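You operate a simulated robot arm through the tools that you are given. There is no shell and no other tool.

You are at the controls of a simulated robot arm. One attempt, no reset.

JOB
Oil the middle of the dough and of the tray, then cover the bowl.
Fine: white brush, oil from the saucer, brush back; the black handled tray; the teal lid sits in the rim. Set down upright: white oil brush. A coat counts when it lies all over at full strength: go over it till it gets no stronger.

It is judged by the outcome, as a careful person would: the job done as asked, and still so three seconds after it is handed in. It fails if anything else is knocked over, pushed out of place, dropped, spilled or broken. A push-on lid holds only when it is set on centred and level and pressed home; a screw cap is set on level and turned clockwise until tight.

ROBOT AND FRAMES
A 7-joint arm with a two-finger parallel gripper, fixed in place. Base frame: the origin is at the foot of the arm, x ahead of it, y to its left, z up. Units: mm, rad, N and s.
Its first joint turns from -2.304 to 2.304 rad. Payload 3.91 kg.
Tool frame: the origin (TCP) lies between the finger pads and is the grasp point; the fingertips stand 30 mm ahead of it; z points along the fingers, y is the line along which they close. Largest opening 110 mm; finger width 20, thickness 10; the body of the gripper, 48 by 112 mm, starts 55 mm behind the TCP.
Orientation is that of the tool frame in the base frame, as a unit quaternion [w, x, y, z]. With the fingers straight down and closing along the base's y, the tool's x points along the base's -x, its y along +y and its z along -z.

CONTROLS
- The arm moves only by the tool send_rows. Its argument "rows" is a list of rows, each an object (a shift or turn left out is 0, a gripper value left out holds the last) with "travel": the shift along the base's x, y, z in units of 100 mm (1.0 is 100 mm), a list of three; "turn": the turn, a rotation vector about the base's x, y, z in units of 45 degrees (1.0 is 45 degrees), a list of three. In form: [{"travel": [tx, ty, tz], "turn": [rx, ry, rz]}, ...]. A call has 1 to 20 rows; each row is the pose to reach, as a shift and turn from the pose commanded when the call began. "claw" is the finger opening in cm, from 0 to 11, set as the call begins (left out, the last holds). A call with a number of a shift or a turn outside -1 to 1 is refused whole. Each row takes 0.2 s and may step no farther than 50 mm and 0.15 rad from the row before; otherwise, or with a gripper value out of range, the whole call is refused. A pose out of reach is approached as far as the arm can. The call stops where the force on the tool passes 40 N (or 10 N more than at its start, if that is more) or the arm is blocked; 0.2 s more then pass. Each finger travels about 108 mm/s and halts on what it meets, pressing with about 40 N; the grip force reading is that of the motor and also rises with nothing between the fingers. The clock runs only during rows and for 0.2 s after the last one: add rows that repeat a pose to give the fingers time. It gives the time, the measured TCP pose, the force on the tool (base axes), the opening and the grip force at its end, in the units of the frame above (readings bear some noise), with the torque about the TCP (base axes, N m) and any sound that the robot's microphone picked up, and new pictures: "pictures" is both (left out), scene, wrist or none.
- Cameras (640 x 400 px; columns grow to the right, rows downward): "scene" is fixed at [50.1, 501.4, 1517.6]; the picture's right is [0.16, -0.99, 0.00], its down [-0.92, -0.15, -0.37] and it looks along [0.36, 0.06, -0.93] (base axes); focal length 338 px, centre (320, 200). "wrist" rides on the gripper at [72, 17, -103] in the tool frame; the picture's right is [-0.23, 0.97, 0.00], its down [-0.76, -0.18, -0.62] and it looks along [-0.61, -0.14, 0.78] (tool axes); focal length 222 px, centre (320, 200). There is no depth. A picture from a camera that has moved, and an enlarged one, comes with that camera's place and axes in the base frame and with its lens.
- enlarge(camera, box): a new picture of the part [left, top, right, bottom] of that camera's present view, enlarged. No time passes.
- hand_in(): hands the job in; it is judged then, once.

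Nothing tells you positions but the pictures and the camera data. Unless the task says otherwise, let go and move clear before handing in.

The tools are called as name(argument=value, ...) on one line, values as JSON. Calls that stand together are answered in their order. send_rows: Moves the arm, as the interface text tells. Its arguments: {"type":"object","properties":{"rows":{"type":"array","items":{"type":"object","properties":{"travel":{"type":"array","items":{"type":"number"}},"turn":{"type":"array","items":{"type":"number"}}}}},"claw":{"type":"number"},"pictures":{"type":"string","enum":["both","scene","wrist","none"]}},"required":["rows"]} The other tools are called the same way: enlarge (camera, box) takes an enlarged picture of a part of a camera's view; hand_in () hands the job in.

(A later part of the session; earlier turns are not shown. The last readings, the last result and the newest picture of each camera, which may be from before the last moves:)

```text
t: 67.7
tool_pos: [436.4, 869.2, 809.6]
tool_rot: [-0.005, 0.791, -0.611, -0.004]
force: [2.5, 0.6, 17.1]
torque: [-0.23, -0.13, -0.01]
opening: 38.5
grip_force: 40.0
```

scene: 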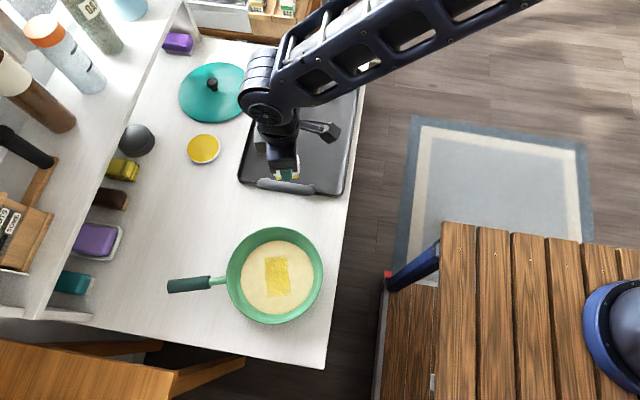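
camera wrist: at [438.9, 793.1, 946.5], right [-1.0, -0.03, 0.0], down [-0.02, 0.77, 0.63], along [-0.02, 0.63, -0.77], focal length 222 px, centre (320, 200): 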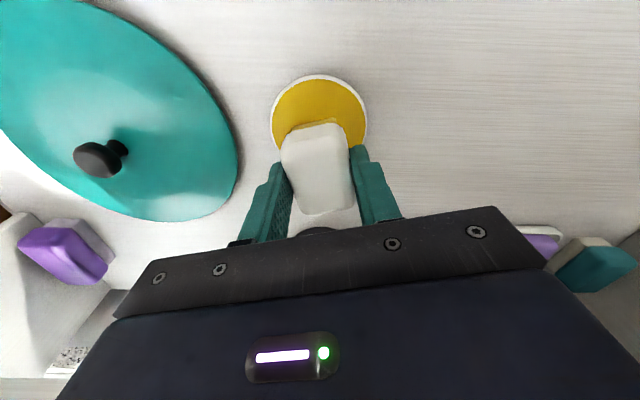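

The brush is loaded. I'll lift and carry it to the middle of the tray, turning it back square with the tray on the way.

send_rows(rows=[{"travel": [0, 0, 0.2]}, {"travel": [0, 0, 0.6]}, {"travel": [0.12, -0.2, 0.9], "turn": [0, 0, -0.16]}, {"travel": [0.3, -0.55, 0.9], "turn": [0, 0, -0.324]}, {"travel": [0.45, -0.9, 0.9], "turn": [0, 0, -0.324]}], pictures="none")

send_rows(rows=[{"travel": [0.2, -0.4, 0]}, {"travel": [0.4, -0.8, 0]}, {"travel": [0.5, -1.0, 0]}], pictures="none")

send_rows(rows=[{"travel": [0.28, -0.3, 0]}, {"travel": [0.28, -0.52, -0.2]}, {"travel": [0.28, -0.52, -0.4]}, {"travel": [0.28, -0.52, -0.4]}], pictures="both")

enlarge(camera="scene", box=[160, 200, 340, 335])

enlarge(camera="scene", box=[252, 246, 304, 306])

```text
t: 68.9
tool_pos: [480.9, 777.3, 895.5]
tool_rot: [0.004, -0.707, 0.707, 0.003]
force: [-1.4, -0.1, -0.3]
torque: [-0.04, -0.03, -0.02]
opening: 38.9
grip_force: 40.3
```

```text
t: 69.7
tool_pos: [531.8, 677.9, 898.0]
tool_rot: [-0.004, 0.707, -0.707, -0.003]
force: [-0.1, -0.1, -0.5]
torque: [-0.02, 0.0, 0.02]
opening: 38.8
grip_force: 39.9
```

```text
t: 70.7
tool_pos: [559.1, 627.1, 858.1]
tool_rot: [-0.005, 0.708, -0.707, -0.004]
force: [-0.7, -0.5, -0.1]
torque: [0.02, -0.01, 0.03]
opening: 38.7
grip_force: 39.6
camera wrist: at [543.2, 553.1, 961.1], right [-0.97, 0.23, 0.0], down [0.18, 0.75, 0.63], along [0.14, 0.62, -0.77], focal length 222 px, centre (320, 200)
```

scene: 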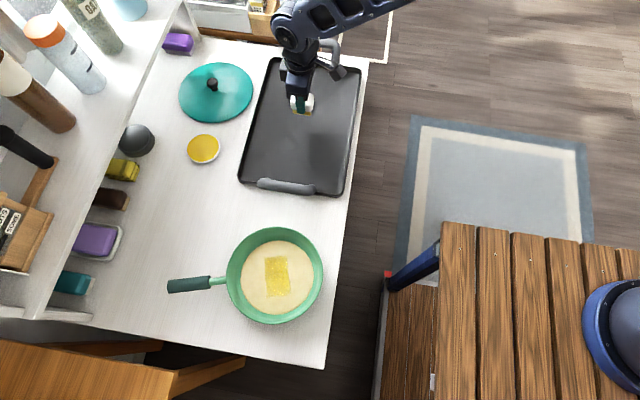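
wrist: 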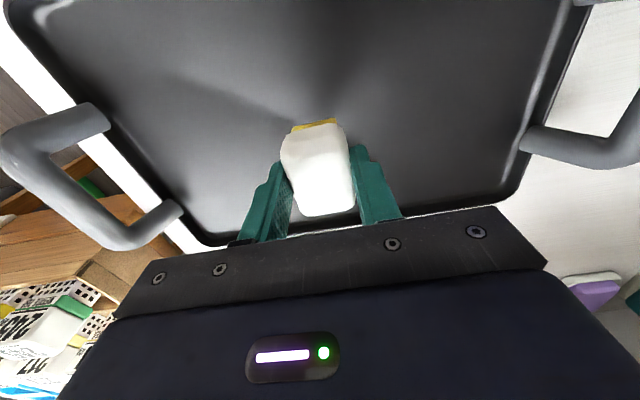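

```text
2.96 times, centred on (250, 268) of scene
camera zoom: at [50.1, 501.4, 1517.6], right [0.16, -0.99, 0.0], down [-0.92, -0.15, -0.37], along [0.36, 0.06, -0.93], focal length 1000 px, centre (527, 0)
```

zoom: 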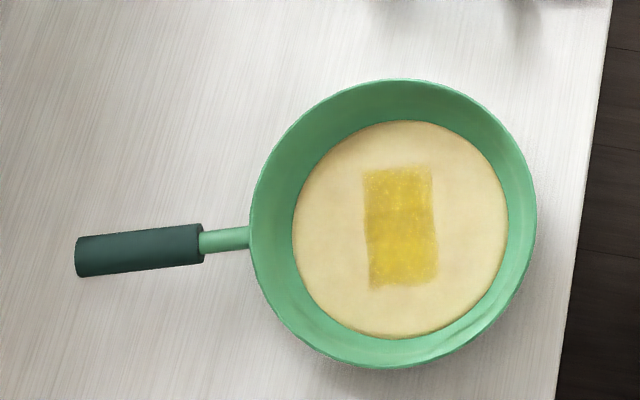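

```text
6.67 times, centred on (278, 276) of scene
camera zoom: at [50.1, 501.4, 1517.6], right [0.16, -0.99, 0.0], down [-0.92, -0.15, -0.37], along [0.36, 0.06, -0.93], focal length 2250 px, centre (600, -307)
```

zoom: 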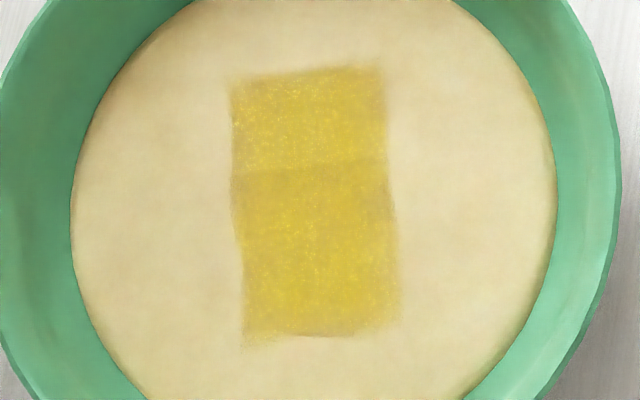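

The dough looks unchanged and the brush is centred over the tray, bristles yellow. I'll lower it slowly onto the tray.

send_rows(rows=[{"travel": [0, 0, -0.2]}, {"travel": [0, 0, -0.38]}, {"travel": [0, 0, -0.43]}, {"travel": [0, 0, -0.46]}, {"travel": [0, 0, -0.48]}, {"travel": [0, 0, -0.5]}, {"travel": [0, 0, -0.515]}, {"travel": [0, 0, -0.53]}], pictures="none")

```text
t: 72.5
tool_pos: [559.2, 626.2, 804.5]
tool_rot: [-0.005, 0.708, -0.707, -0.004]
force: [0.2, 0.6, 0.0]
torque: [-0.01, 0.0, -0.01]
opening: 38.7
grip_force: 40.2
```

send_rows(rows=[{"travel": [0, 0, -0.015]}, {"travel": [0, 0, -0.03]}, {"travel": [0, 0, -0.04]}, {"travel": [0, 0, -0.05]}, {"travel": [0, 0, -0.06]}], pictures="none")

```text
t: 73.7
tool_pos: [559.0, 626.7, 796.7]
tool_rot: [-0.004, 0.708, -0.707, -0.002]
force: [-0.9, -0.3, -0.1]
torque: [-0.03, 0.02, -0.01]
opening: 39.1
grip_force: 40.4
```

No contact yet, so the tray surface is barely above counter level. I'll continue in sub-millimetre steps.

send_rows(rows=[{"travel": [0, 0, -0.008]}, {"travel": [0, 0, -0.015]}, {"travel": [0, 0, -0.02]}], pictures="none")

```text
t: 74.5
tool_pos: [560.5, 627.1, 797.3]
tool_rot: [-0.005, 0.708, -0.706, -0.004]
force: [-1.0, -2.4, 11.9]
torque: [-0.31, 0.14, -0.01]
opening: 38.9
grip_force: 40.0
```

Contact with the tray at about 12 N. I'll stroke across the middle with overlapping lanes.

send_rows(rows=[{"travel": [0.17, 0, 0]}, {"travel": [0.34, 0, 0]}, {"travel": [0.5, 0, 0]}, {"travel": [0.34, 0, 0]}, {"travel": [0.17, 0, 0]}, {"travel": [0, 0, 0]}, {"travel": [-0.17, 0, 0]}, {"travel": [-0.34, 0, 0]}, {"travel": [-0.5, 0, 0]}, {"travel": [-0.5, 0.12, 0]}, {"travel": [-0.5, 0.22, 0]}, {"travel": [-0.34, 0.22, 0]}, {"travel": [-0.17, 0.22, 0]}, {"travel": [0, 0.22, 0]}, {"travel": [0.17, 0.22, 0]}, {"travel": [0.34, 0.22, 0]}, {"travel": [0.5, 0.22, 0]}, {"travel": [0.5, 0.12, 0]}, {"travel": [0.5, 0, 0]}], pictures="both")

enlarge(camera="scene", box=[230, 40, 380, 200])

```text
t: 78.5
tool_pos: [608.9, 625.8, 796.6]
tool_rot: [-0.005, 0.708, -0.706, -0.003]
force: [0.9, 4.9, 13.9]
torque: [0.19, 0.01, -0.04]
opening: 38.7
grip_force: 39.9
camera wrist: at [592.7, 552.1, 899.4], right [-0.97, 0.23, 0.0], down [0.18, 0.75, 0.63], along [0.14, 0.62, -0.77], focal length 222 px, centre (320, 200)
```

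scene: 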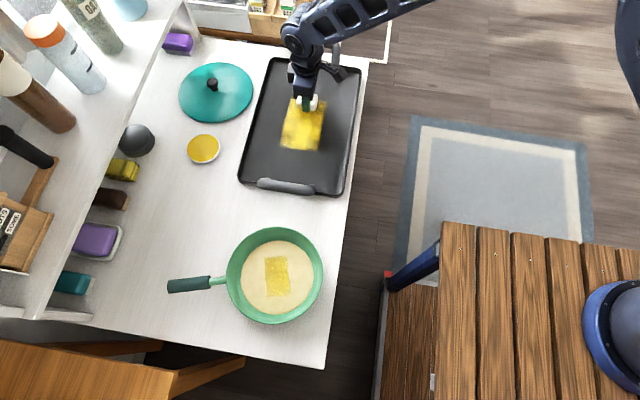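
wrist: 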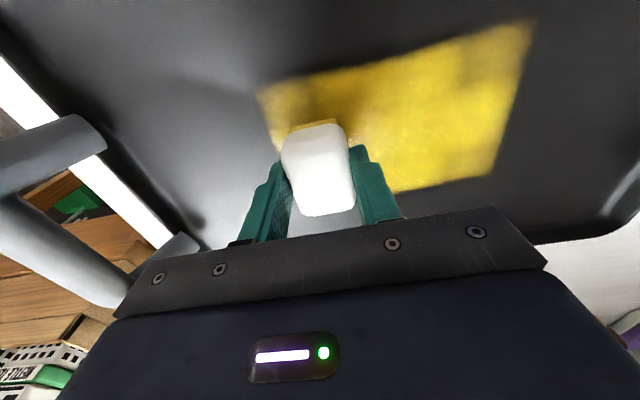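

```text
2.50 times, centred on (305, 120) of scene
camera zoom: at [50.1, 501.4, 1517.6], right [0.16, -0.99, 0.0], down [-0.92, -0.15, -0.37], along [0.36, 0.06, -0.93], focal length 844 px, centre (358, 400)
```

zoom: 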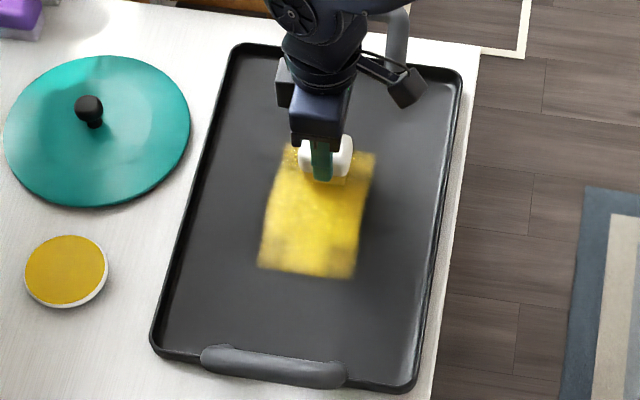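

The tray coat shows clearly as a rectangle about x 475–639, y 576–676, weaker toward the low-x end. I'll cover the whole of it with more lanes.

send_rows(rows=[{"travel": [0.1, -0.15, 0]}, {"travel": [0.22, -0.3, 0]}, {"travel": [0.02, -0.3, 0]}, {"travel": [-0.18, -0.3, 0]}, {"travel": [-0.38, -0.3, 0]}, {"travel": [-0.58, -0.3, 0]}, {"travel": [-0.78, -0.3, 0]}, {"travel": [-0.98, -0.3, 0]}], pictures="none")

send_rows(rows=[{"travel": [-0.2, 0, 0]}, {"travel": [-0.28, 0.1, 0]}, {"travel": [-0.28, 0.2, 0]}, {"travel": [-0.08, 0.2, 0]}, {"travel": [0.12, 0.2, 0]}, {"travel": [0.32, 0.2, 0]}, {"travel": [0.52, 0.2, 0]}, {"travel": [0.32, 0.2, 0]}, {"travel": [0.12, 0.2, 0]}, {"travel": [-0.08, 0.2, 0]}, {"travel": [-0.28, 0.3, 0]}, {"travel": [-0.28, 0.4, 0]}, {"travel": [-0.08, 0.4, 0]}, {"travel": [0.12, 0.4, 0]}, {"travel": [-0.08, 0.4, 0]}, {"travel": [-0.28, 0.5, 0]}, {"travel": [-0.28, 0.6, 0]}, {"travel": [-0.08, 0.6, 0]}, {"travel": [0.12, 0.6, 0]}], pictures="both")

enlarge(camera="scene", box=[230, 40, 380, 200])

```text
t: 80.3
tool_pos: [511.2, 596.9, 796.6]
tool_rot: [-0.005, 0.708, -0.707, -0.004]
force: [5.6, 0.8, 27.8]
torque: [-0.08, -0.2, 0.01]
opening: 38.4
grip_force: 40.4
```

```text
t: 81.7
tool_pos: [532.8, 619.0, 797.1]
tool_rot: [-0.006, 0.708, -0.706, -0.003]
force: [0.8, -0.3, 11.5]
torque: [-0.18, -0.03, 0.01]
opening: 38.8
grip_force: 39.9
stopped in row 6: the force on the tool passed its limit at 42 N (the readings are from after the stop); the commanded pose is now the measured one
camera wrist: at [517.2, 543.3, 899.2], right [-0.97, 0.22, 0.0], down [0.17, 0.75, 0.63], along [0.14, 0.62, -0.77], focal length 222 px, centre (320, 200)
```

scene: 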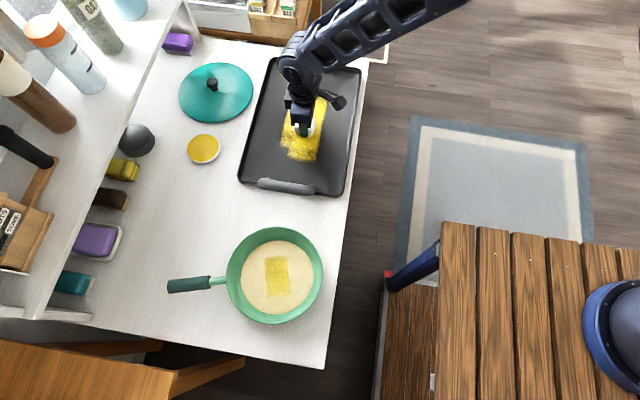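
wrist: 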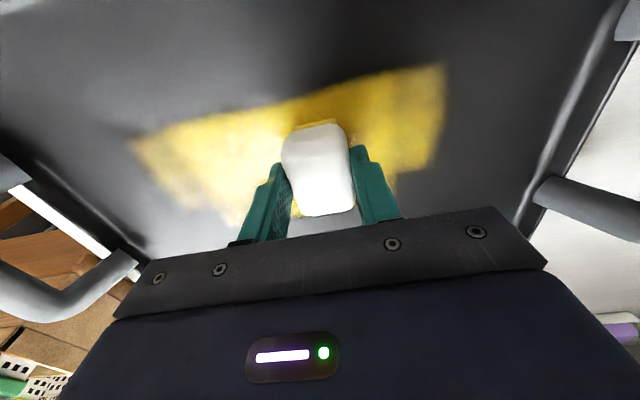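

```text
2.50 times, centred on (305, 120) of scene
camera zoom: at [50.1, 501.4, 1517.6], right [0.16, -0.99, 0.0], down [-0.92, -0.15, -0.37], along [0.36, 0.06, -0.93], focal length 844 px, centre (358, 400)
```

zoom: 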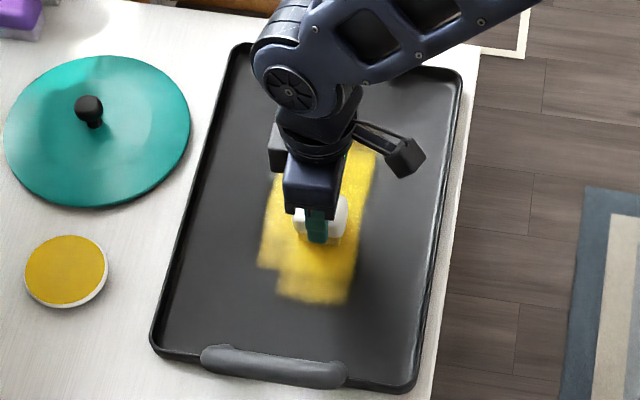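

The coat keeps extending along x where I brush, but not past y≈577 or y≈672. The force rises slightly toward low x, so I'll compensate height a little and keep going over the area, extending both ends.

send_rows(rows=[{"travel": [-0.2, 0, 0.002]}, {"travel": [-0.4, 0, 0.004]}, {"travel": [-0.6, 0, 0.006]}, {"travel": [-0.8, 0, 0.008]}, {"travel": [-0.8, 0.15, 0.008]}, {"travel": [-0.8, 0.3, 0.008]}, {"travel": [-0.6, 0.3, 0.006]}, {"travel": [-0.4, 0.3, 0.004]}, {"travel": [-0.2, 0.3, 0.002]}, {"travel": [0, 0.3, 0]}, {"travel": [0.2, 0.3, -0.002]}, {"travel": [0.4, 0.3, -0.004]}, {"travel": [0.6, 0.3, -0.006]}, {"travel": [0.8, 0.3, -0.008]}, {"travel": [1.0, 0.3, -0.01]}, {"travel": [1.0, 0.15, -0.01]}, {"travel": [1.0, 0, -0.01]}], pictures="both")

enlarge(camera="scene", box=[230, 40, 380, 200])

```text
t: 84.6
tool_pos: [605.1, 648.2, 796.8]
tool_rot: [-0.006, 0.708, -0.706, -0.004]
force: [1.3, -0.9, 11.2]
torque: [-0.28, -0.06, 0.04]
opening: 38.7
grip_force: 40.6
stopped in row 14: the force on the tool passed its limit at 41 N (the readings are from after the stop); the commanded pose is now the measured one
camera wrist: at [587.3, 574.0, 899.0], right [-0.97, 0.22, 0.0], down [0.17, 0.75, 0.64], along [0.14, 0.62, -0.77], focal length 222 px, centre (320, 200)
```

scene: 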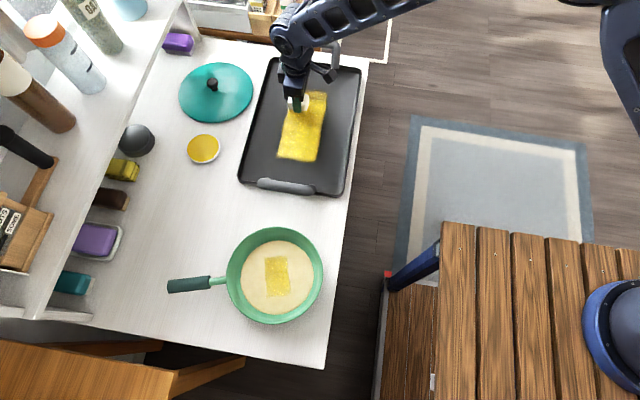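
wrist: 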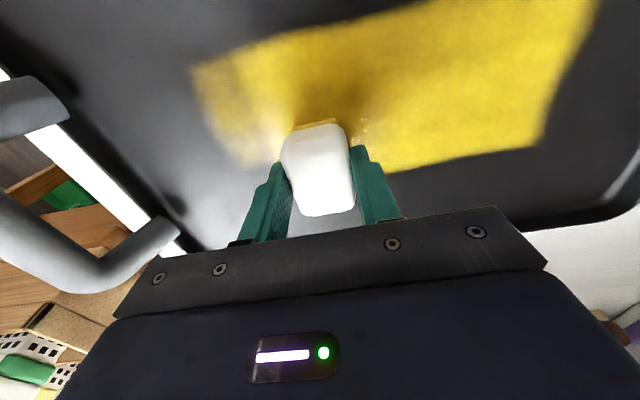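

```text
2.50 times, centred on (305, 120) of scene
camera zoom: at [50.1, 501.4, 1517.6], right [0.16, -0.99, 0.0], down [-0.92, -0.15, -0.37], along [0.36, 0.06, -0.93], focal length 844 px, centre (358, 400)
```

zoom: 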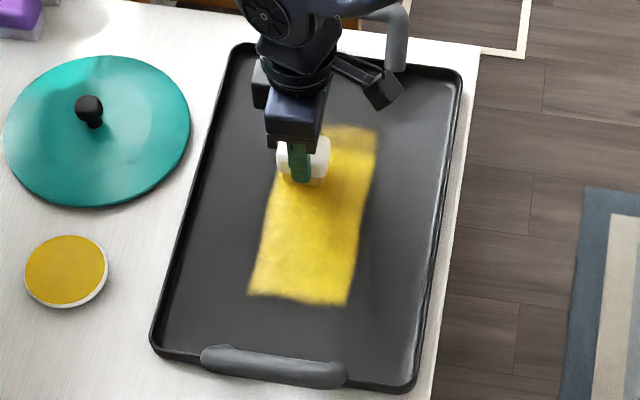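

The coat's low-x edge stays at x≈449, so the middle zone seems to be x 449–669, y 577–674. I'll lighten the pressure slightly and fill the high-x end next.

send_rows(rows=[{"travel": [0.15, 0, 0.004]}, {"travel": [0.3, 0, 0.004]}, {"travel": [0.45, 0, 0.004]}, {"travel": [0.57, 0, 0.004]}, {"travel": [0.57, -0.12, 0.004]}, {"travel": [0.57, -0.24, 0.004]}, {"travel": [0.4, -0.24, 0.004]}, {"travel": [0.25, -0.24, 0.004]}, {"travel": [0.1, -0.24, 0.004]}, {"travel": [0.25, -0.24, 0.004]}, {"travel": [0.4, -0.24, 0.004]}, {"travel": [0.57, -0.24, 0.004]}, {"travel": [0.57, -0.36, 0.004]}, {"travel": [0.57, -0.48, 0.004]}, {"travel": [0.4, -0.48, 0.004]}, {"travel": [0.25, -0.48, 0.004]}, {"travel": [0.1, -0.48, 0.004]}], pictures="both")

enlarge(camera="scene", box=[230, 40, 380, 200])

```text
t: 88.2
tool_pos: [613.5, 600.1, 797.2]
tool_rot: [-0.007, 0.708, -0.707, -0.004]
force: [5.5, -0.2, 22.9]
torque: [-0.24, -0.17, 0.05]
opening: 38.7
grip_force: 39.6
camera wrist: at [597.1, 525.9, 899.0], right [-0.97, 0.22, 0.0], down [0.17, 0.75, 0.64], along [0.14, 0.62, -0.77], focal length 222 px, centre (320, 200)
```

scene: 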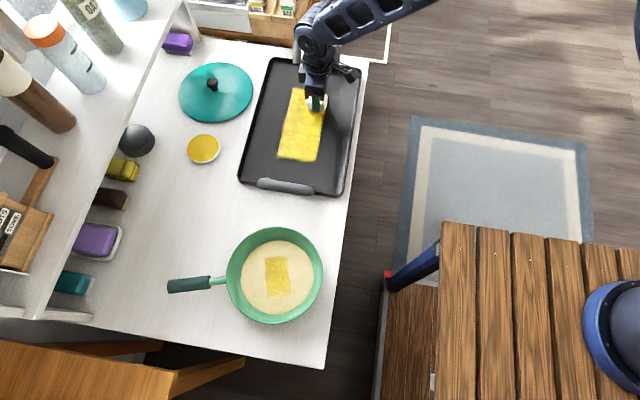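
wrist: 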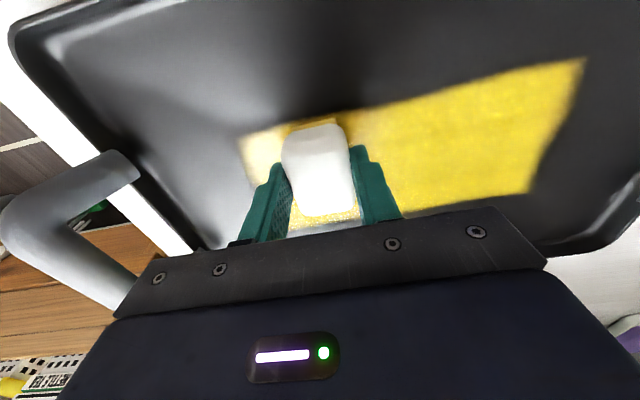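

```text
2.50 times, centred on (305, 120) of scene
camera zoom: at [50.1, 501.4, 1517.6], right [0.16, -0.99, 0.0], down [-0.92, -0.15, -0.37], along [0.36, 0.06, -0.93], focal length 844 px, centre (358, 400)
```

zoom: 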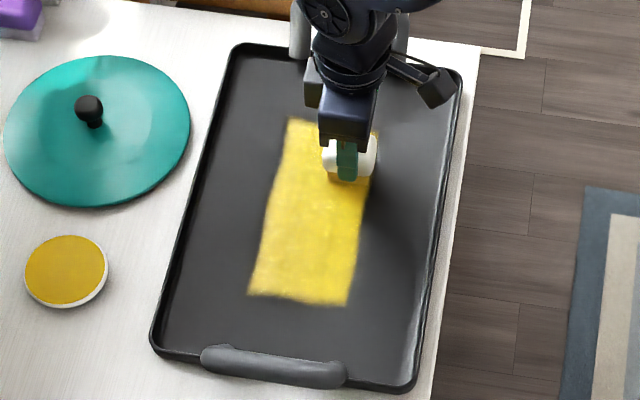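

The zone is now covered on both ends. I'll keep going over it in all lanes for full strength, slightly lighter.

send_rows(rows=[{"travel": [-0.2, 0, 0.005]}, {"travel": [-0.4, 0, 0.005]}, {"travel": [-0.6, 0, 0.005]}, {"travel": [-0.8, 0, 0.005]}, {"travel": [-1.0, 0, 0.005]}, {"travel": [-0.8, 0, 0.005]}, {"travel": [-0.6, 0, 0.005]}, {"travel": [-0.8, 0, 0.005]}, {"travel": [-1.0, 0, 0.005]}], pictures="none")

send_rows(rows=[{"travel": [-0.2, 0, 0]}, {"travel": [-0.45, 0, 0]}, {"travel": [-0.45, 0.13, 0]}, {"travel": [-0.45, 0.26, 0]}, {"travel": [-0.2, 0.26, 0]}, {"travel": [0, 0.26, 0]}, {"travel": [-0.2, 0.26, 0]}, {"travel": [-0.45, 0.26, 0]}, {"travel": [-0.45, 0.4, 0]}, {"travel": [-0.45, 0.52, 0]}, {"travel": [-0.2, 0.52, 0]}, {"travel": [0, 0.52, 0]}, {"travel": [0.2, 0.52, 0]}, {"travel": [0.4, 0.52, 0]}, {"travel": [0.6, 0.52, 0]}, {"travel": [0.8, 0.52, 0]}, {"travel": [1.0, 0.52, 0]}], pictures="wrist")

```text
t: 89.6
tool_pos: [525.3, 603.8, 796.6]
tool_rot: [-0.006, 0.709, -0.705, -0.006]
force: [0.5, -0.5, 11.1]
torque: [-0.23, 0.0, 0.04]
opening: 39.2
grip_force: 40.2
stopped in row 6: the force on the tool passed its limit at 41 N (the readings are from after the stop); the commanded pose is now the measured one
```

```text
t: 93.2
tool_pos: [624.5, 655.0, 797.2]
tool_rot: [-0.006, 0.709, -0.705, -0.006]
force: [-2.5, 0.5, 16.6]
torque: [-0.09, 0.12, -0.02]
opening: 39.0
grip_force: 39.6
camera wrist: at [608.9, 579.8, 899.0], right [-0.98, 0.22, 0.0], down [0.17, 0.75, 0.64], along [0.14, 0.62, -0.77], focal length 222 px, centre (320, 200)
```

wrist: 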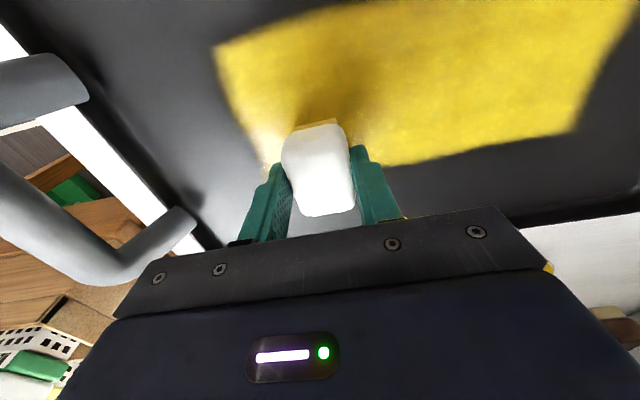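

Good and even so far. I'll finish the high-x end and the central lane once more.

send_rows(rows=[{"travel": [0.18, 0, 0.004]}, {"travel": [0.37, 0, 0.004]}, {"travel": [0.37, -0.14, 0.004]}, {"travel": [0.37, -0.28, 0.004]}, {"travel": [0.18, -0.28, 0.004]}, {"travel": [0, -0.28, 0.004]}, {"travel": [0.18, -0.28, 0.004]}, {"travel": [0.37, -0.28, 0.004]}, {"travel": [0.37, -0.42, 0.004]}, {"travel": [0.37, -0.55, 0.004]}, {"travel": [0.18, -0.55, 0.004]}, {"travel": [0, -0.55, 0.004]}, {"travel": [-0.2, -0.55, 0.004]}, {"travel": [-0.2, -0.42, 0.004]}, {"travel": [-0.2, -0.28, 0.004]}, {"travel": [-0.4, -0.28, 0.004]}, {"travel": [-0.6, -0.28, 0.004]}, {"travel": [-0.8, -0.28, 0.004]}, {"travel": [-1.0, -0.28, 0.004]}], pictures="none")

send_rows(rows=[{"travel": [0, 0, 0.15]}, {"travel": [0, 0, 0.5]}, {"travel": [-0.2, 0.3, 0.8]}, {"travel": [-0.5, 0.6, 0.9]}, {"travel": [-0.8, 0.9, 0.9]}], pictures="none")

send_rows(rows=[{"travel": [-0.2, 0.4, 0.1]}, {"travel": [-0.3, 0.8, 0.1]}, {"travel": [-0.3, 0.8, 0.1]}], pictures="both")

enlarge(camera="scene", box=[260, 70, 350, 170])

enlarge(camera="scene", box=[230, 40, 380, 200])

```text
t: 97.2
tool_pos: [524.8, 626.8, 796.5]
tool_rot: [-0.006, 0.709, -0.705, -0.006]
force: [5.4, 0.2, 26.4]
torque: [-0.09, -0.22, 0.02]
opening: 39.0
grip_force: 40.6
```

```text
t: 98.4
tool_pos: [445.4, 715.0, 886.2]
tool_rot: [-0.005, 0.709, -0.705, -0.005]
force: [1.2, -0.2, 0.0]
torque: [0.03, 0.04, -0.02]
opening: 38.9
grip_force: 40.1
```

```text
t: 99.2
tool_pos: [413.9, 797.9, 896.5]
tool_rot: [-0.005, 0.709, -0.705, -0.005]
force: [0.2, -0.8, -0.6]
torque: [-0.01, -0.03, -0.01]
opening: 38.6
grip_force: 39.5
camera wrist: at [398.0, 723.1, 999.2], right [-0.98, 0.22, 0.0], down [0.17, 0.75, 0.63], along [0.14, 0.62, -0.77], focal length 222 px, centre (320, 200)
```

scene: 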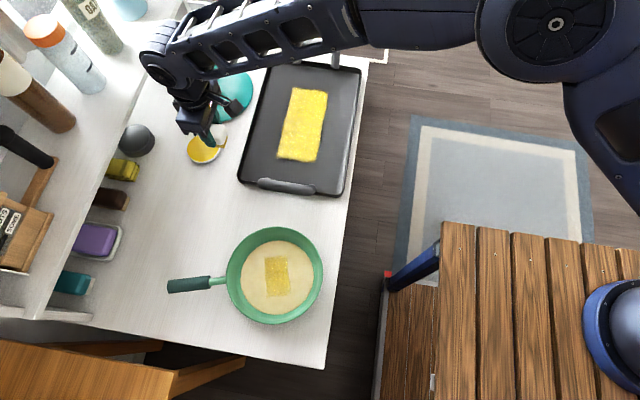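
wrist: 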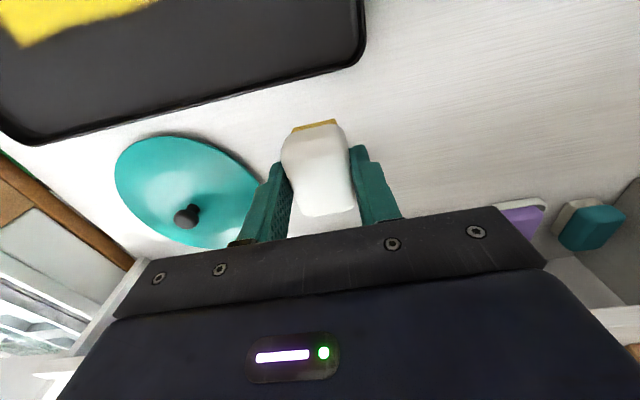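

```text
4.00 times, centred on (305, 120) of scene
camera zoom: at [50.1, 501.4, 1517.6], right [0.16, -0.99, 0.0], down [-0.92, -0.15, -0.37], along [0.36, 0.06, -0.93], focal length 1350 px, centre (380, 520)
```

zoom: 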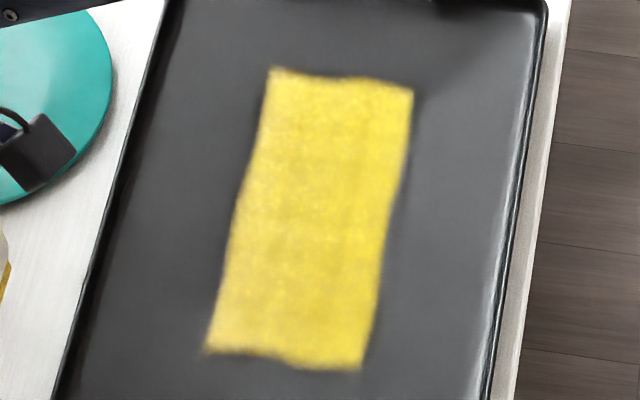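

```text
2.50 times, centred on (305, 120) of scene
camera zoom: at [50.1, 501.4, 1517.6], right [0.16, -0.99, 0.0], down [-0.92, -0.15, -0.37], along [0.36, 0.06, -0.93], focal length 844 px, centre (358, 400)
```

zoom: 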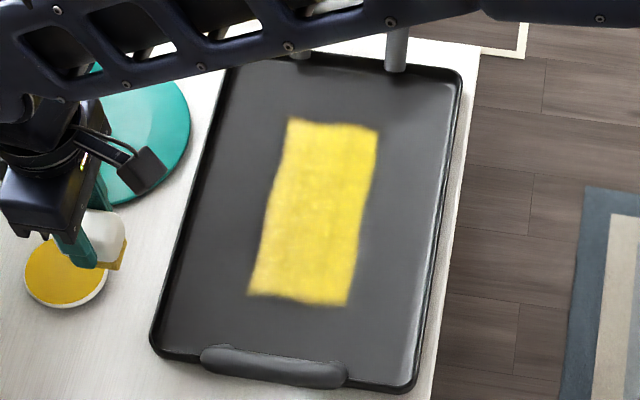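

The tray coat is now an even, sharp-edged rectangle. I'll check the dough once more under this light before putting the brush back.

enlarge(camera="scene", box=[258, 250, 298, 302])

enlarge(camera="scene", box=[275, 80, 332, 120])

enlarge(camera="scene", box=[270, 120, 327, 165])

```text
7.69 times, centred on (278, 276) of scene
camera zoom: at [50.1, 501.4, 1517.6], right [0.16, -0.99, 0.0], down [-0.92, -0.15, -0.37], along [0.36, 0.06, -0.93], focal length 2596 px, centre (643, -385)
```

zoom: 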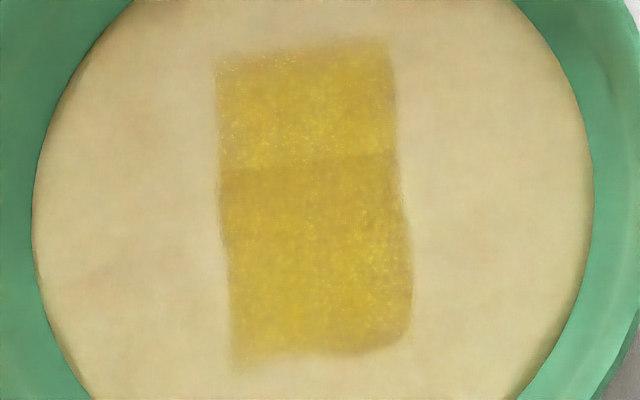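

```text
10.00 times, centred on (304, 100) of scene
camera zoom: at [50.1, 501.4, 1517.6], right [0.16, -0.99, 0.0], down [-0.92, -0.15, -0.37], along [0.36, 0.06, -0.93], focal length 3375 px, centre (485, 1200)
```

zoom: 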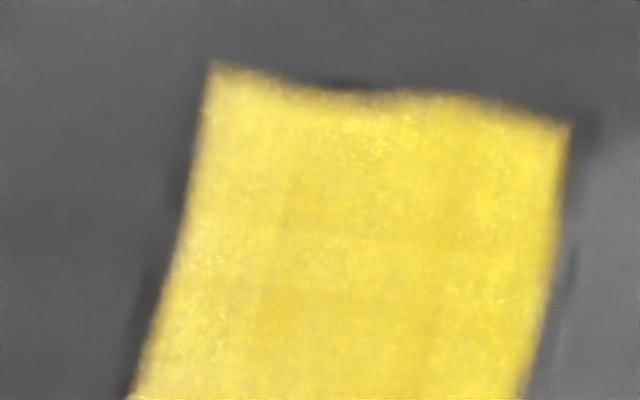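

```text
8.89 times, centred on (298, 142) of scene
camera zoom: at [50.1, 501.4, 1517.6], right [0.16, -0.99, 0.0], down [-0.92, -0.15, -0.37], along [0.36, 0.06, -0.93], focal length 3000 px, centre (511, 711)
```

zoom: 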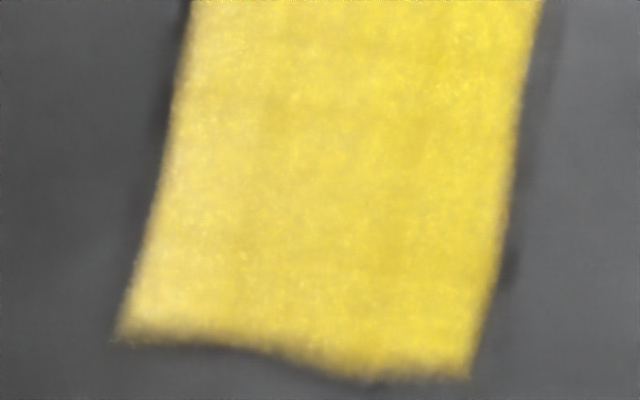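

Both coats look even, but I want to be sure about "no stronger", so I'll take one more load of oil and give each a final pass, then compare from this same pose.

send_rows(rows=[{"travel": [0.12, 0.35, 0]}, {"travel": [0.235, 0.7, 0]}, {"travel": [0.235, 0.7, -0.3]}, {"travel": [0.235, 0.7, -0.6]}, {"travel": [0.235, 0.7, -0.75]}, {"travel": [0.235, 0.7, -0.82]}, {"travel": [0.235, 0.7, -0.85]}, {"travel": [0.235, 0.7, -0.87]}, {"travel": [0.235, 0.7, -0.88]}, {"travel": [0.235, 0.7, -0.885]}], pictures="none")

```text
t: 101.4
tool_pos: [438.6, 866.7, 808.5]
tool_rot: [-0.006, 0.71, -0.705, -0.005]
force: [-1.2, -5.5, 7.9]
torque: [-0.39, 0.1, 0.02]
opening: 38.9
grip_force: 40.1
```

Dipped again. I also see the tool has picked up a 0.9° tilt from the stops, so I'll level it while lifting and go to the tray for a final pass.

send_rows(rows=[{"travel": [0, 0, 0.2], "turn": [0, 0, 0]}, {"travel": [0, 0, 0.6], "turn": [-0.02, 0, 0]}, {"travel": [0.1, -0.2, 0.9], "turn": [-0.02, 0, 0]}, {"travel": [0.25, -0.6, 0.9], "turn": [-0.02, 0, 0]}, {"travel": [0.4, -0.95, 0.9], "turn": [-0.02, 0, 0]}], pictures="none")

send_rows(rows=[{"travel": [0.25, -0.4, 0]}, {"travel": [0.5, -0.8, 0]}, {"travel": [0.6, -1.0, 0]}], pictures="none")

send_rows(rows=[{"travel": [0.1, -0.2, 0]}, {"travel": [0.2, -0.45, -0.2]}, {"travel": [0.2, -0.45, -0.6]}, {"travel": [0.2, -0.45, -0.85]}, {"travel": [0.2, -0.45, -0.95]}, {"travel": [0.2, -0.45, -0.98]}, {"travel": [0.2, -0.45, -0.995]}], pictures="none")

```text
t: 102.6
tool_pos: [478.3, 771.1, 897.2]
tool_rot: [0.001, 0.709, -0.705, 0.001]
force: [-0.8, 0.1, -0.8]
torque: [-0.02, -0.06, 0.03]
opening: 38.9
grip_force: 40.1
```

```text
t: 103.4
tool_pos: [539.2, 670.2, 897.2]
tool_rot: [0.001, 0.709, -0.705, -0.001]
force: [-0.2, 0.0, -0.4]
torque: [0.01, -0.07, -0.04]
opening: 38.9
grip_force: 40.1
```

```text
t: 105.0
tool_pos: [557.9, 626.1, 799.1]
tool_rot: [0.0, 0.709, -0.706, 0.0]
force: [-0.2, 0.5, -0.5]
torque: [-0.01, 0.03, -0.01]
opening: 38.8
grip_force: 40.2
```

Level now, just above the tray. I'll ease down to light contact.

send_rows(rows=[{"travel": [0, 0, -0.01]}, {"travel": [0, 0, -0.02]}, {"travel": [0, 0, -0.025]}, {"travel": [0, 0, -0.03]}], pictures="none")

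```text
t: 106.0
tool_pos: [558.4, 627.2, 796.5]
tool_rot: [-0.001, 0.709, -0.705, 0.0]
force: [-3.0, -1.9, 18.6]
torque: [0.36, 0.14, 0.06]
opening: 38.7
grip_force: 39.7
```

About 19 N; I'll lift a hair and do a full final raster of the tray zone.

send_rows(rows=[{"travel": [0.22, 0, 0.005]}, {"travel": [0.45, 0, 0.005]}, {"travel": [0.7, 0, 0.005]}, {"travel": [0.96, 0, 0.005]}, {"travel": [0.96, 0.13, 0.005]}, {"travel": [0.96, 0.26, 0.005]}, {"travel": [0.72, 0.26, 0.005]}, {"travel": [0.48, 0.26, 0.005]}, {"travel": [0.24, 0.26, 0.005]}, {"travel": [0, 0.26, 0.005]}, {"travel": [-0.24, 0.26, 0.005]}, {"travel": [-0.48, 0.26, 0.005]}, {"travel": [-0.72, 0.26, 0.005]}, {"travel": [-0.96, 0.26, 0.005]}, {"travel": [-0.96, 0.13, 0.005]}, {"travel": [-0.96, 0, 0.005]}, {"travel": [-0.72, 0, 0.005]}, {"travel": [-0.48, 0, 0.005]}, {"travel": [-0.24, 0, 0.005]}, {"travel": [0, 0, 0.005]}], pictures="none")

send_rows(rows=[{"travel": [0, -0.13, 0]}, {"travel": [0, -0.26, 0]}, {"travel": [-0.24, -0.26, 0]}, {"travel": [-0.48, -0.26, 0]}, {"travel": [-0.72, -0.26, 0]}, {"travel": [-0.96, -0.26, 0]}, {"travel": [-0.72, -0.26, 0]}, {"travel": [-0.48, -0.26, 0]}, {"travel": [-0.24, -0.26, 0]}, {"travel": [0, -0.26, 0]}, {"travel": [0.24, -0.26, 0]}, {"travel": [0.48, -0.26, 0]}, {"travel": [0.72, -0.26, 0]}, {"travel": [0.96, -0.26, 0]}, {"travel": [0.72, -0.26, 0]}, {"travel": [0.48, -0.26, 0]}, {"travel": [0.24, -0.2, 0]}, {"travel": [0, 0, 0]}], pictures="wrist")

```text
t: 108.6
tool_pos: [522.0, 654.3, 797.5]
tool_rot: [-0.002, 0.709, -0.705, 0.0]
force: [-0.7, -1.2, 10.0]
torque: [0.21, 0.1, 0.01]
opening: 38.8
grip_force: 39.8
stopped in row 12: the force on the tool passed its limit at 42 N (the readings are from after the stop); the commanded pose is now the measured one
```

```text
t: 109.9
tool_pos: [443.6, 628.4, 796.4]
tool_rot: [-0.002, 0.709, -0.705, 0.0]
force: [0.5, -0.9, 8.5]
torque: [0.05, 0.06, -0.01]
opening: 38.7
grip_force: 39.7
stopped in row 6: the force on the tool passed its limit at 40 N (the readings are from after the stop); the commanded pose is now the measured one
camera wrist: at [428.0, 554.4, 900.0], right [-0.97, 0.22, 0.0], down [0.17, 0.76, 0.63], along [0.14, 0.61, -0.78], focal length 222 px, centre (320, 200)
```

wrist: 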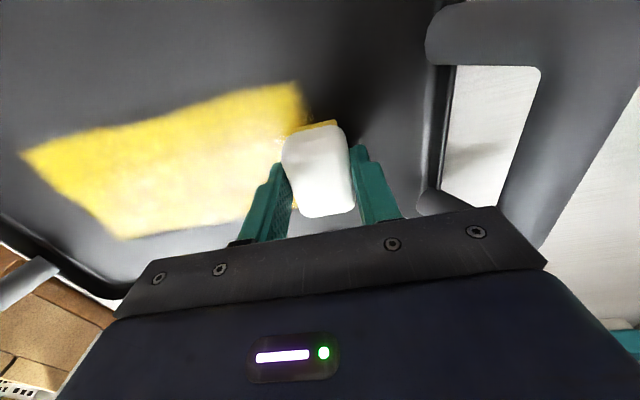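

The zone edge on the low-x side is confirmed. I'll finish with the near (−y) lane and the low-x half of the others.

send_rows(rows=[{"travel": [0.1, 0.13, 0.003]}, {"travel": [0.15, 0.26, 0.003]}, {"travel": [0.38, 0.26, 0]}, {"travel": [0.6, 0.26, 0]}, {"travel": [0.38, 0.1, 0]}, {"travel": [0.15, 0, 0.003]}, {"travel": [0.38, 0, 0]}, {"travel": [0.6, 0, 0]}, {"travel": [0.38, -0.14, 0]}, {"travel": [0.15, -0.26, 0.003]}, {"travel": [0.38, -0.26, 0]}, {"travel": [0.6, -0.26, 0]}, {"travel": [0.8, -0.26, -0.002]}, {"travel": [1.0, -0.26, -0.002]}], pictures="none")

send_rows(rows=[{"travel": [0.22, 0, 0]}, {"travel": [0.45, 0, 0]}, {"travel": [0.7, 0, 0]}, {"travel": [0.95, 0, 0]}, {"travel": [0.7, 0, 0]}, {"travel": [0.45, 0, 0]}], pictures="both")

```text
t: 112.2
tool_pos: [465.4, 604.1, 795.8]
tool_rot: [-0.002, 0.709, -0.705, 0.0]
force: [0.8, -0.3, 12.5]
torque: [-0.01, 0.04, -0.01]
opening: 38.9
grip_force: 39.8
stopped in row 11: the force on the tool passed its limit at 41 N (the readings are from after the stop); the commanded pose is now the measured one
```

```text
t: 113.7
tool_pos: [510.4, 603.3, 796.3]
tool_rot: [-0.001, 0.709, -0.705, -0.001]
force: [0.8, 1.0, 10.5]
torque: [0.09, 0.01, 0.07]
opening: 38.8
grip_force: 40.2
camera wrist: at [494.1, 530.3, 900.0], right [-0.98, 0.22, 0.0], down [0.17, 0.76, 0.63], along [0.14, 0.61, -0.78], focal length 222 px, centre (320, 200)
```

scene: 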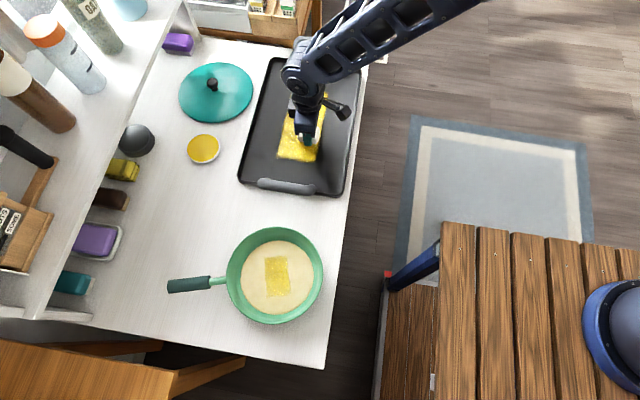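
wrist: 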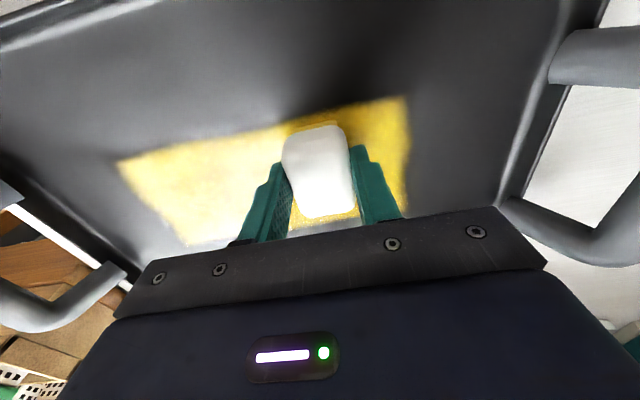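

I'll finish this lane up to the far end, then lift off.

send_rows(rows=[{"travel": [0.25, 0, 0]}, {"travel": [0.5, 0, 0]}, {"travel": [0.75, 0, 0]}, {"travel": [1.0, 0, 0]}], pictures="none")

send_rows(rows=[{"travel": [0.22, 0, 0]}, {"travel": [0.45, 0, 0]}, {"travel": [0.22, 0.02, 0]}, {"travel": [0.45, 0.05, 0]}, {"travel": [0.45, 0.05, 0.15]}, {"travel": [0.4, 0.05, 0.5]}, {"travel": [0.2, 0.1, 0.9]}, {"travel": [-0.2, 0.1, 1.0]}], pictures="none")

```text
t: 114.7
tool_pos: [610.0, 603.0, 796.4]
tool_rot: [-0.002, 0.71, -0.704, -0.001]
force: [-1.0, 0.3, 10.5]
torque: [0.04, 0.09, -0.03]
opening: 38.9
grip_force: 40.0
```

```text
t: 116.5
tool_pos: [591.7, 611.9, 894.0]
tool_rot: [-0.001, 0.71, -0.704, 0.0]
force: [1.4, -0.1, -1.3]
torque: [0.01, 0.02, 0.01]
opening: 39.0
grip_force: 40.1
```

Tray done. I'll carry the brush back to the dough for a final check pass there, turned to match the patch.

send_rows(rows=[{"travel": [-0.3, 0, 0.3], "turn": [0, 0, 0.1]}, {"travel": [-0.65, 0, 0.4], "turn": [0, 0, 0.2]}, {"travel": [-1.0, 0, 0.4], "turn": [0, 0, 0.324]}], pictures="none")

send_rows(rows=[{"travel": [-0.33, 0, 0]}, {"travel": [-0.67, 0, 0]}, {"travel": [-1.0, 0, 0]}], pictures="none")

send_rows(rows=[{"travel": [-0.33, 0, 0]}, {"travel": [-0.67, 0, 0]}, {"travel": [-1.0, 0, 0]}], pictures="none")

send_rows(rows=[{"travel": [-0.33, 0, 0]}, {"travel": [-0.67, 0, 0]}, {"travel": [-1.0, 0, 0]}, {"travel": [-1.0, 0, 0]}], pictures="both")

enlarge(camera="scene", box=[230, 40, 380, 200])

```text
t: 117.2
tool_pos: [491.9, 614.4, 935.0]
tool_rot: [0.0, 0.793, -0.609, -0.001]
force: [0.6, 0.4, -1.6]
torque: [0.03, 0.04, 0.0]
opening: 38.8
grip_force: 40.3
```

```text
t: 118.0
tool_pos: [391.7, 612.8, 936.5]
tool_rot: [-0.002, 0.793, -0.609, -0.001]
force: [0.4, -0.6, -0.2]
torque: [0.04, -0.02, 0.0]
opening: 38.9
grip_force: 39.8
```

```text
t: 118.8
tool_pos: [291.6, 612.8, 935.3]
tool_rot: [-0.001, 0.793, -0.609, -0.001]
force: [0.8, 0.5, -0.8]
torque: [0.02, -0.02, -0.01]
opening: 38.8
grip_force: 39.9
```

```text
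t: 119.8
tool_pos: [192.2, 613.0, 936.7]
tool_rot: [-0.001, 0.793, -0.609, -0.001]
force: [-0.3, -0.1, -0.1]
torque: [-0.02, 0.01, -0.03]
opening: 38.6
grip_force: 40.2
camera wrist: at [194.3, 538.3, 1039.4], right [-1.0, -0.03, 0.0], down [-0.03, 0.78, 0.63], along [-0.02, 0.62, -0.78], focal length 222 px, centre (320, 200)
```

scene: 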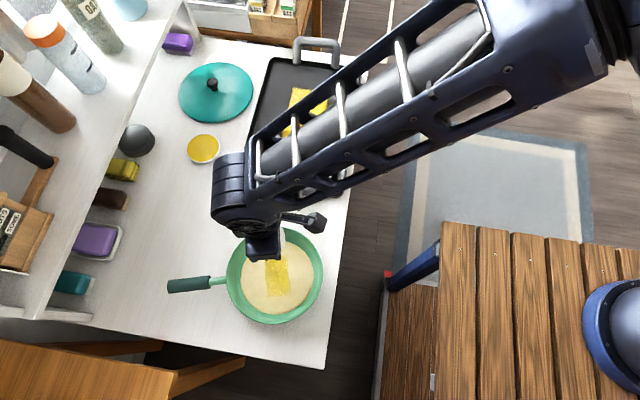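
wrist: 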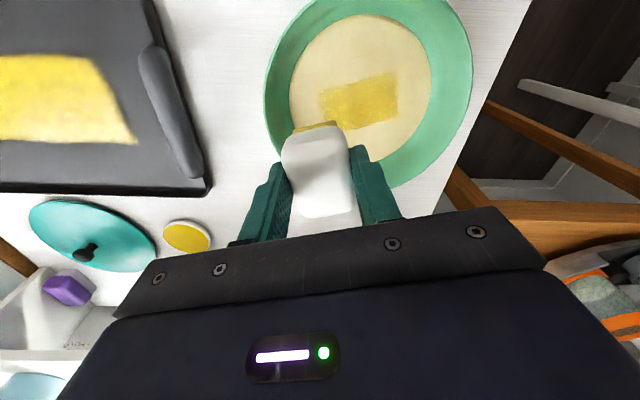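

```text
2.50 times, centred on (305, 120) of scene
camera zoom: at [50.1, 501.4, 1517.6], right [0.16, -0.99, 0.0], down [-0.92, -0.15, -0.37], along [0.36, 0.06, -0.93], focal length 844 px, centre (358, 400)
```

zoom: 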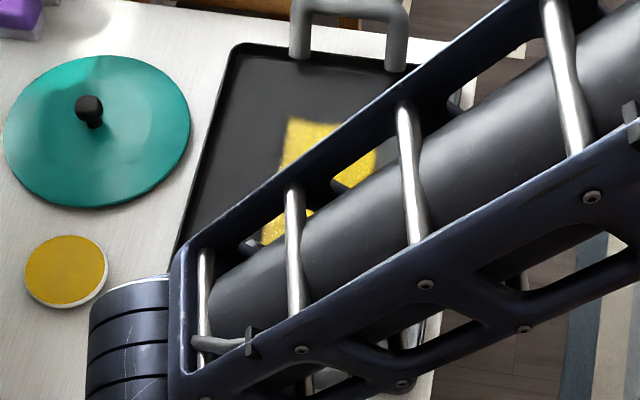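

I have a clear wrist view of the dough patch; I'll enlarge it as a reference before the last pass.

enlarge(camera="wrist", box=[300, 50, 420, 140])

enlarge(camera="scene", box=[258, 250, 298, 302])

```text
4.44 times, centred on (360, 95) of wrist
camera zoom: at [194.3, 538.3, 1039.4], right [-1.0, -0.03, 0.0], down [-0.03, 0.78, 0.63], along [-0.02, 0.62, -0.78], focal length 987 px, centre (142, 667)
```

zoom: 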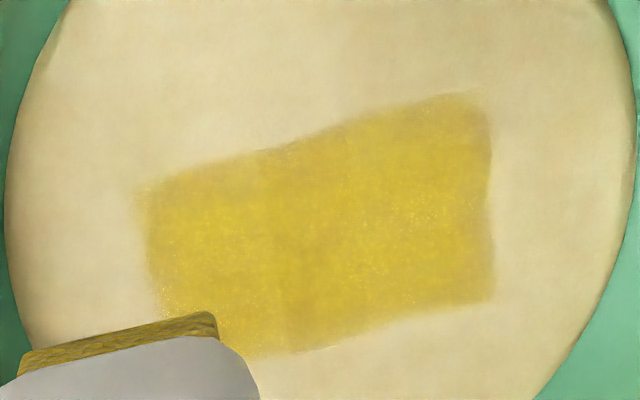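

```text
7.69 times, centred on (278, 276) of scene
camera zoom: at [50.1, 501.4, 1517.6], right [0.16, -0.99, 0.0], down [-0.92, -0.15, -0.37], along [0.36, 0.06, -0.93], focal length 2596 px, centre (643, -385)
```

zoom: 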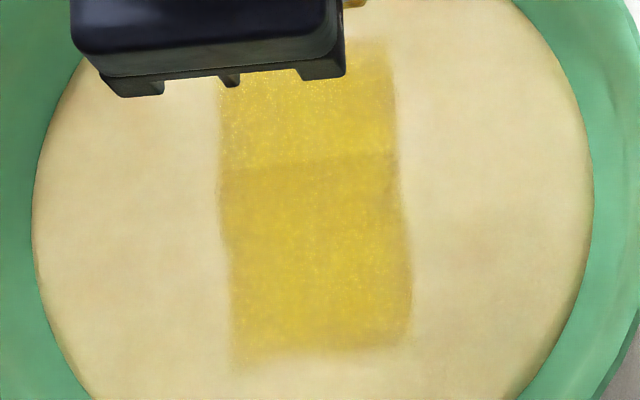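

The dough coat looks even from here. I'll give it one last light pass to make sure it no longer changes.

send_rows(rows=[{"travel": [-0.25, -0.02, -0.1]}, {"travel": [-0.45, -0.03, -0.3]}, {"travel": [-0.45, -0.03, -0.7]}, {"travel": [-0.45, -0.03, -0.95]}, {"travel": [-0.45, -0.03, -1.0]}], pictures="none")

send_rows(rows=[{"travel": [0, 0, -0.03]}, {"travel": [0, 0, -0.05]}, {"travel": [0, 0, -0.06]}, {"travel": [0, 0, -0.07]}], pictures="none")

```text
t: 121.0
tool_pos: [145.3, 609.9, 835.1]
tool_rot: [-0.001, 0.793, -0.609, -0.001]
force: [-0.7, 0.0, -0.4]
torque: [-0.03, 0.02, 0.02]
opening: 38.4
grip_force: 40.2
```

```text
t: 122.0
tool_pos: [145.7, 610.1, 829.2]
tool_rot: [-0.002, 0.793, -0.609, -0.001]
force: [0.6, -1.4, 3.8]
torque: [-0.07, 0.03, 0.02]
opening: 38.8
grip_force: 40.3
```

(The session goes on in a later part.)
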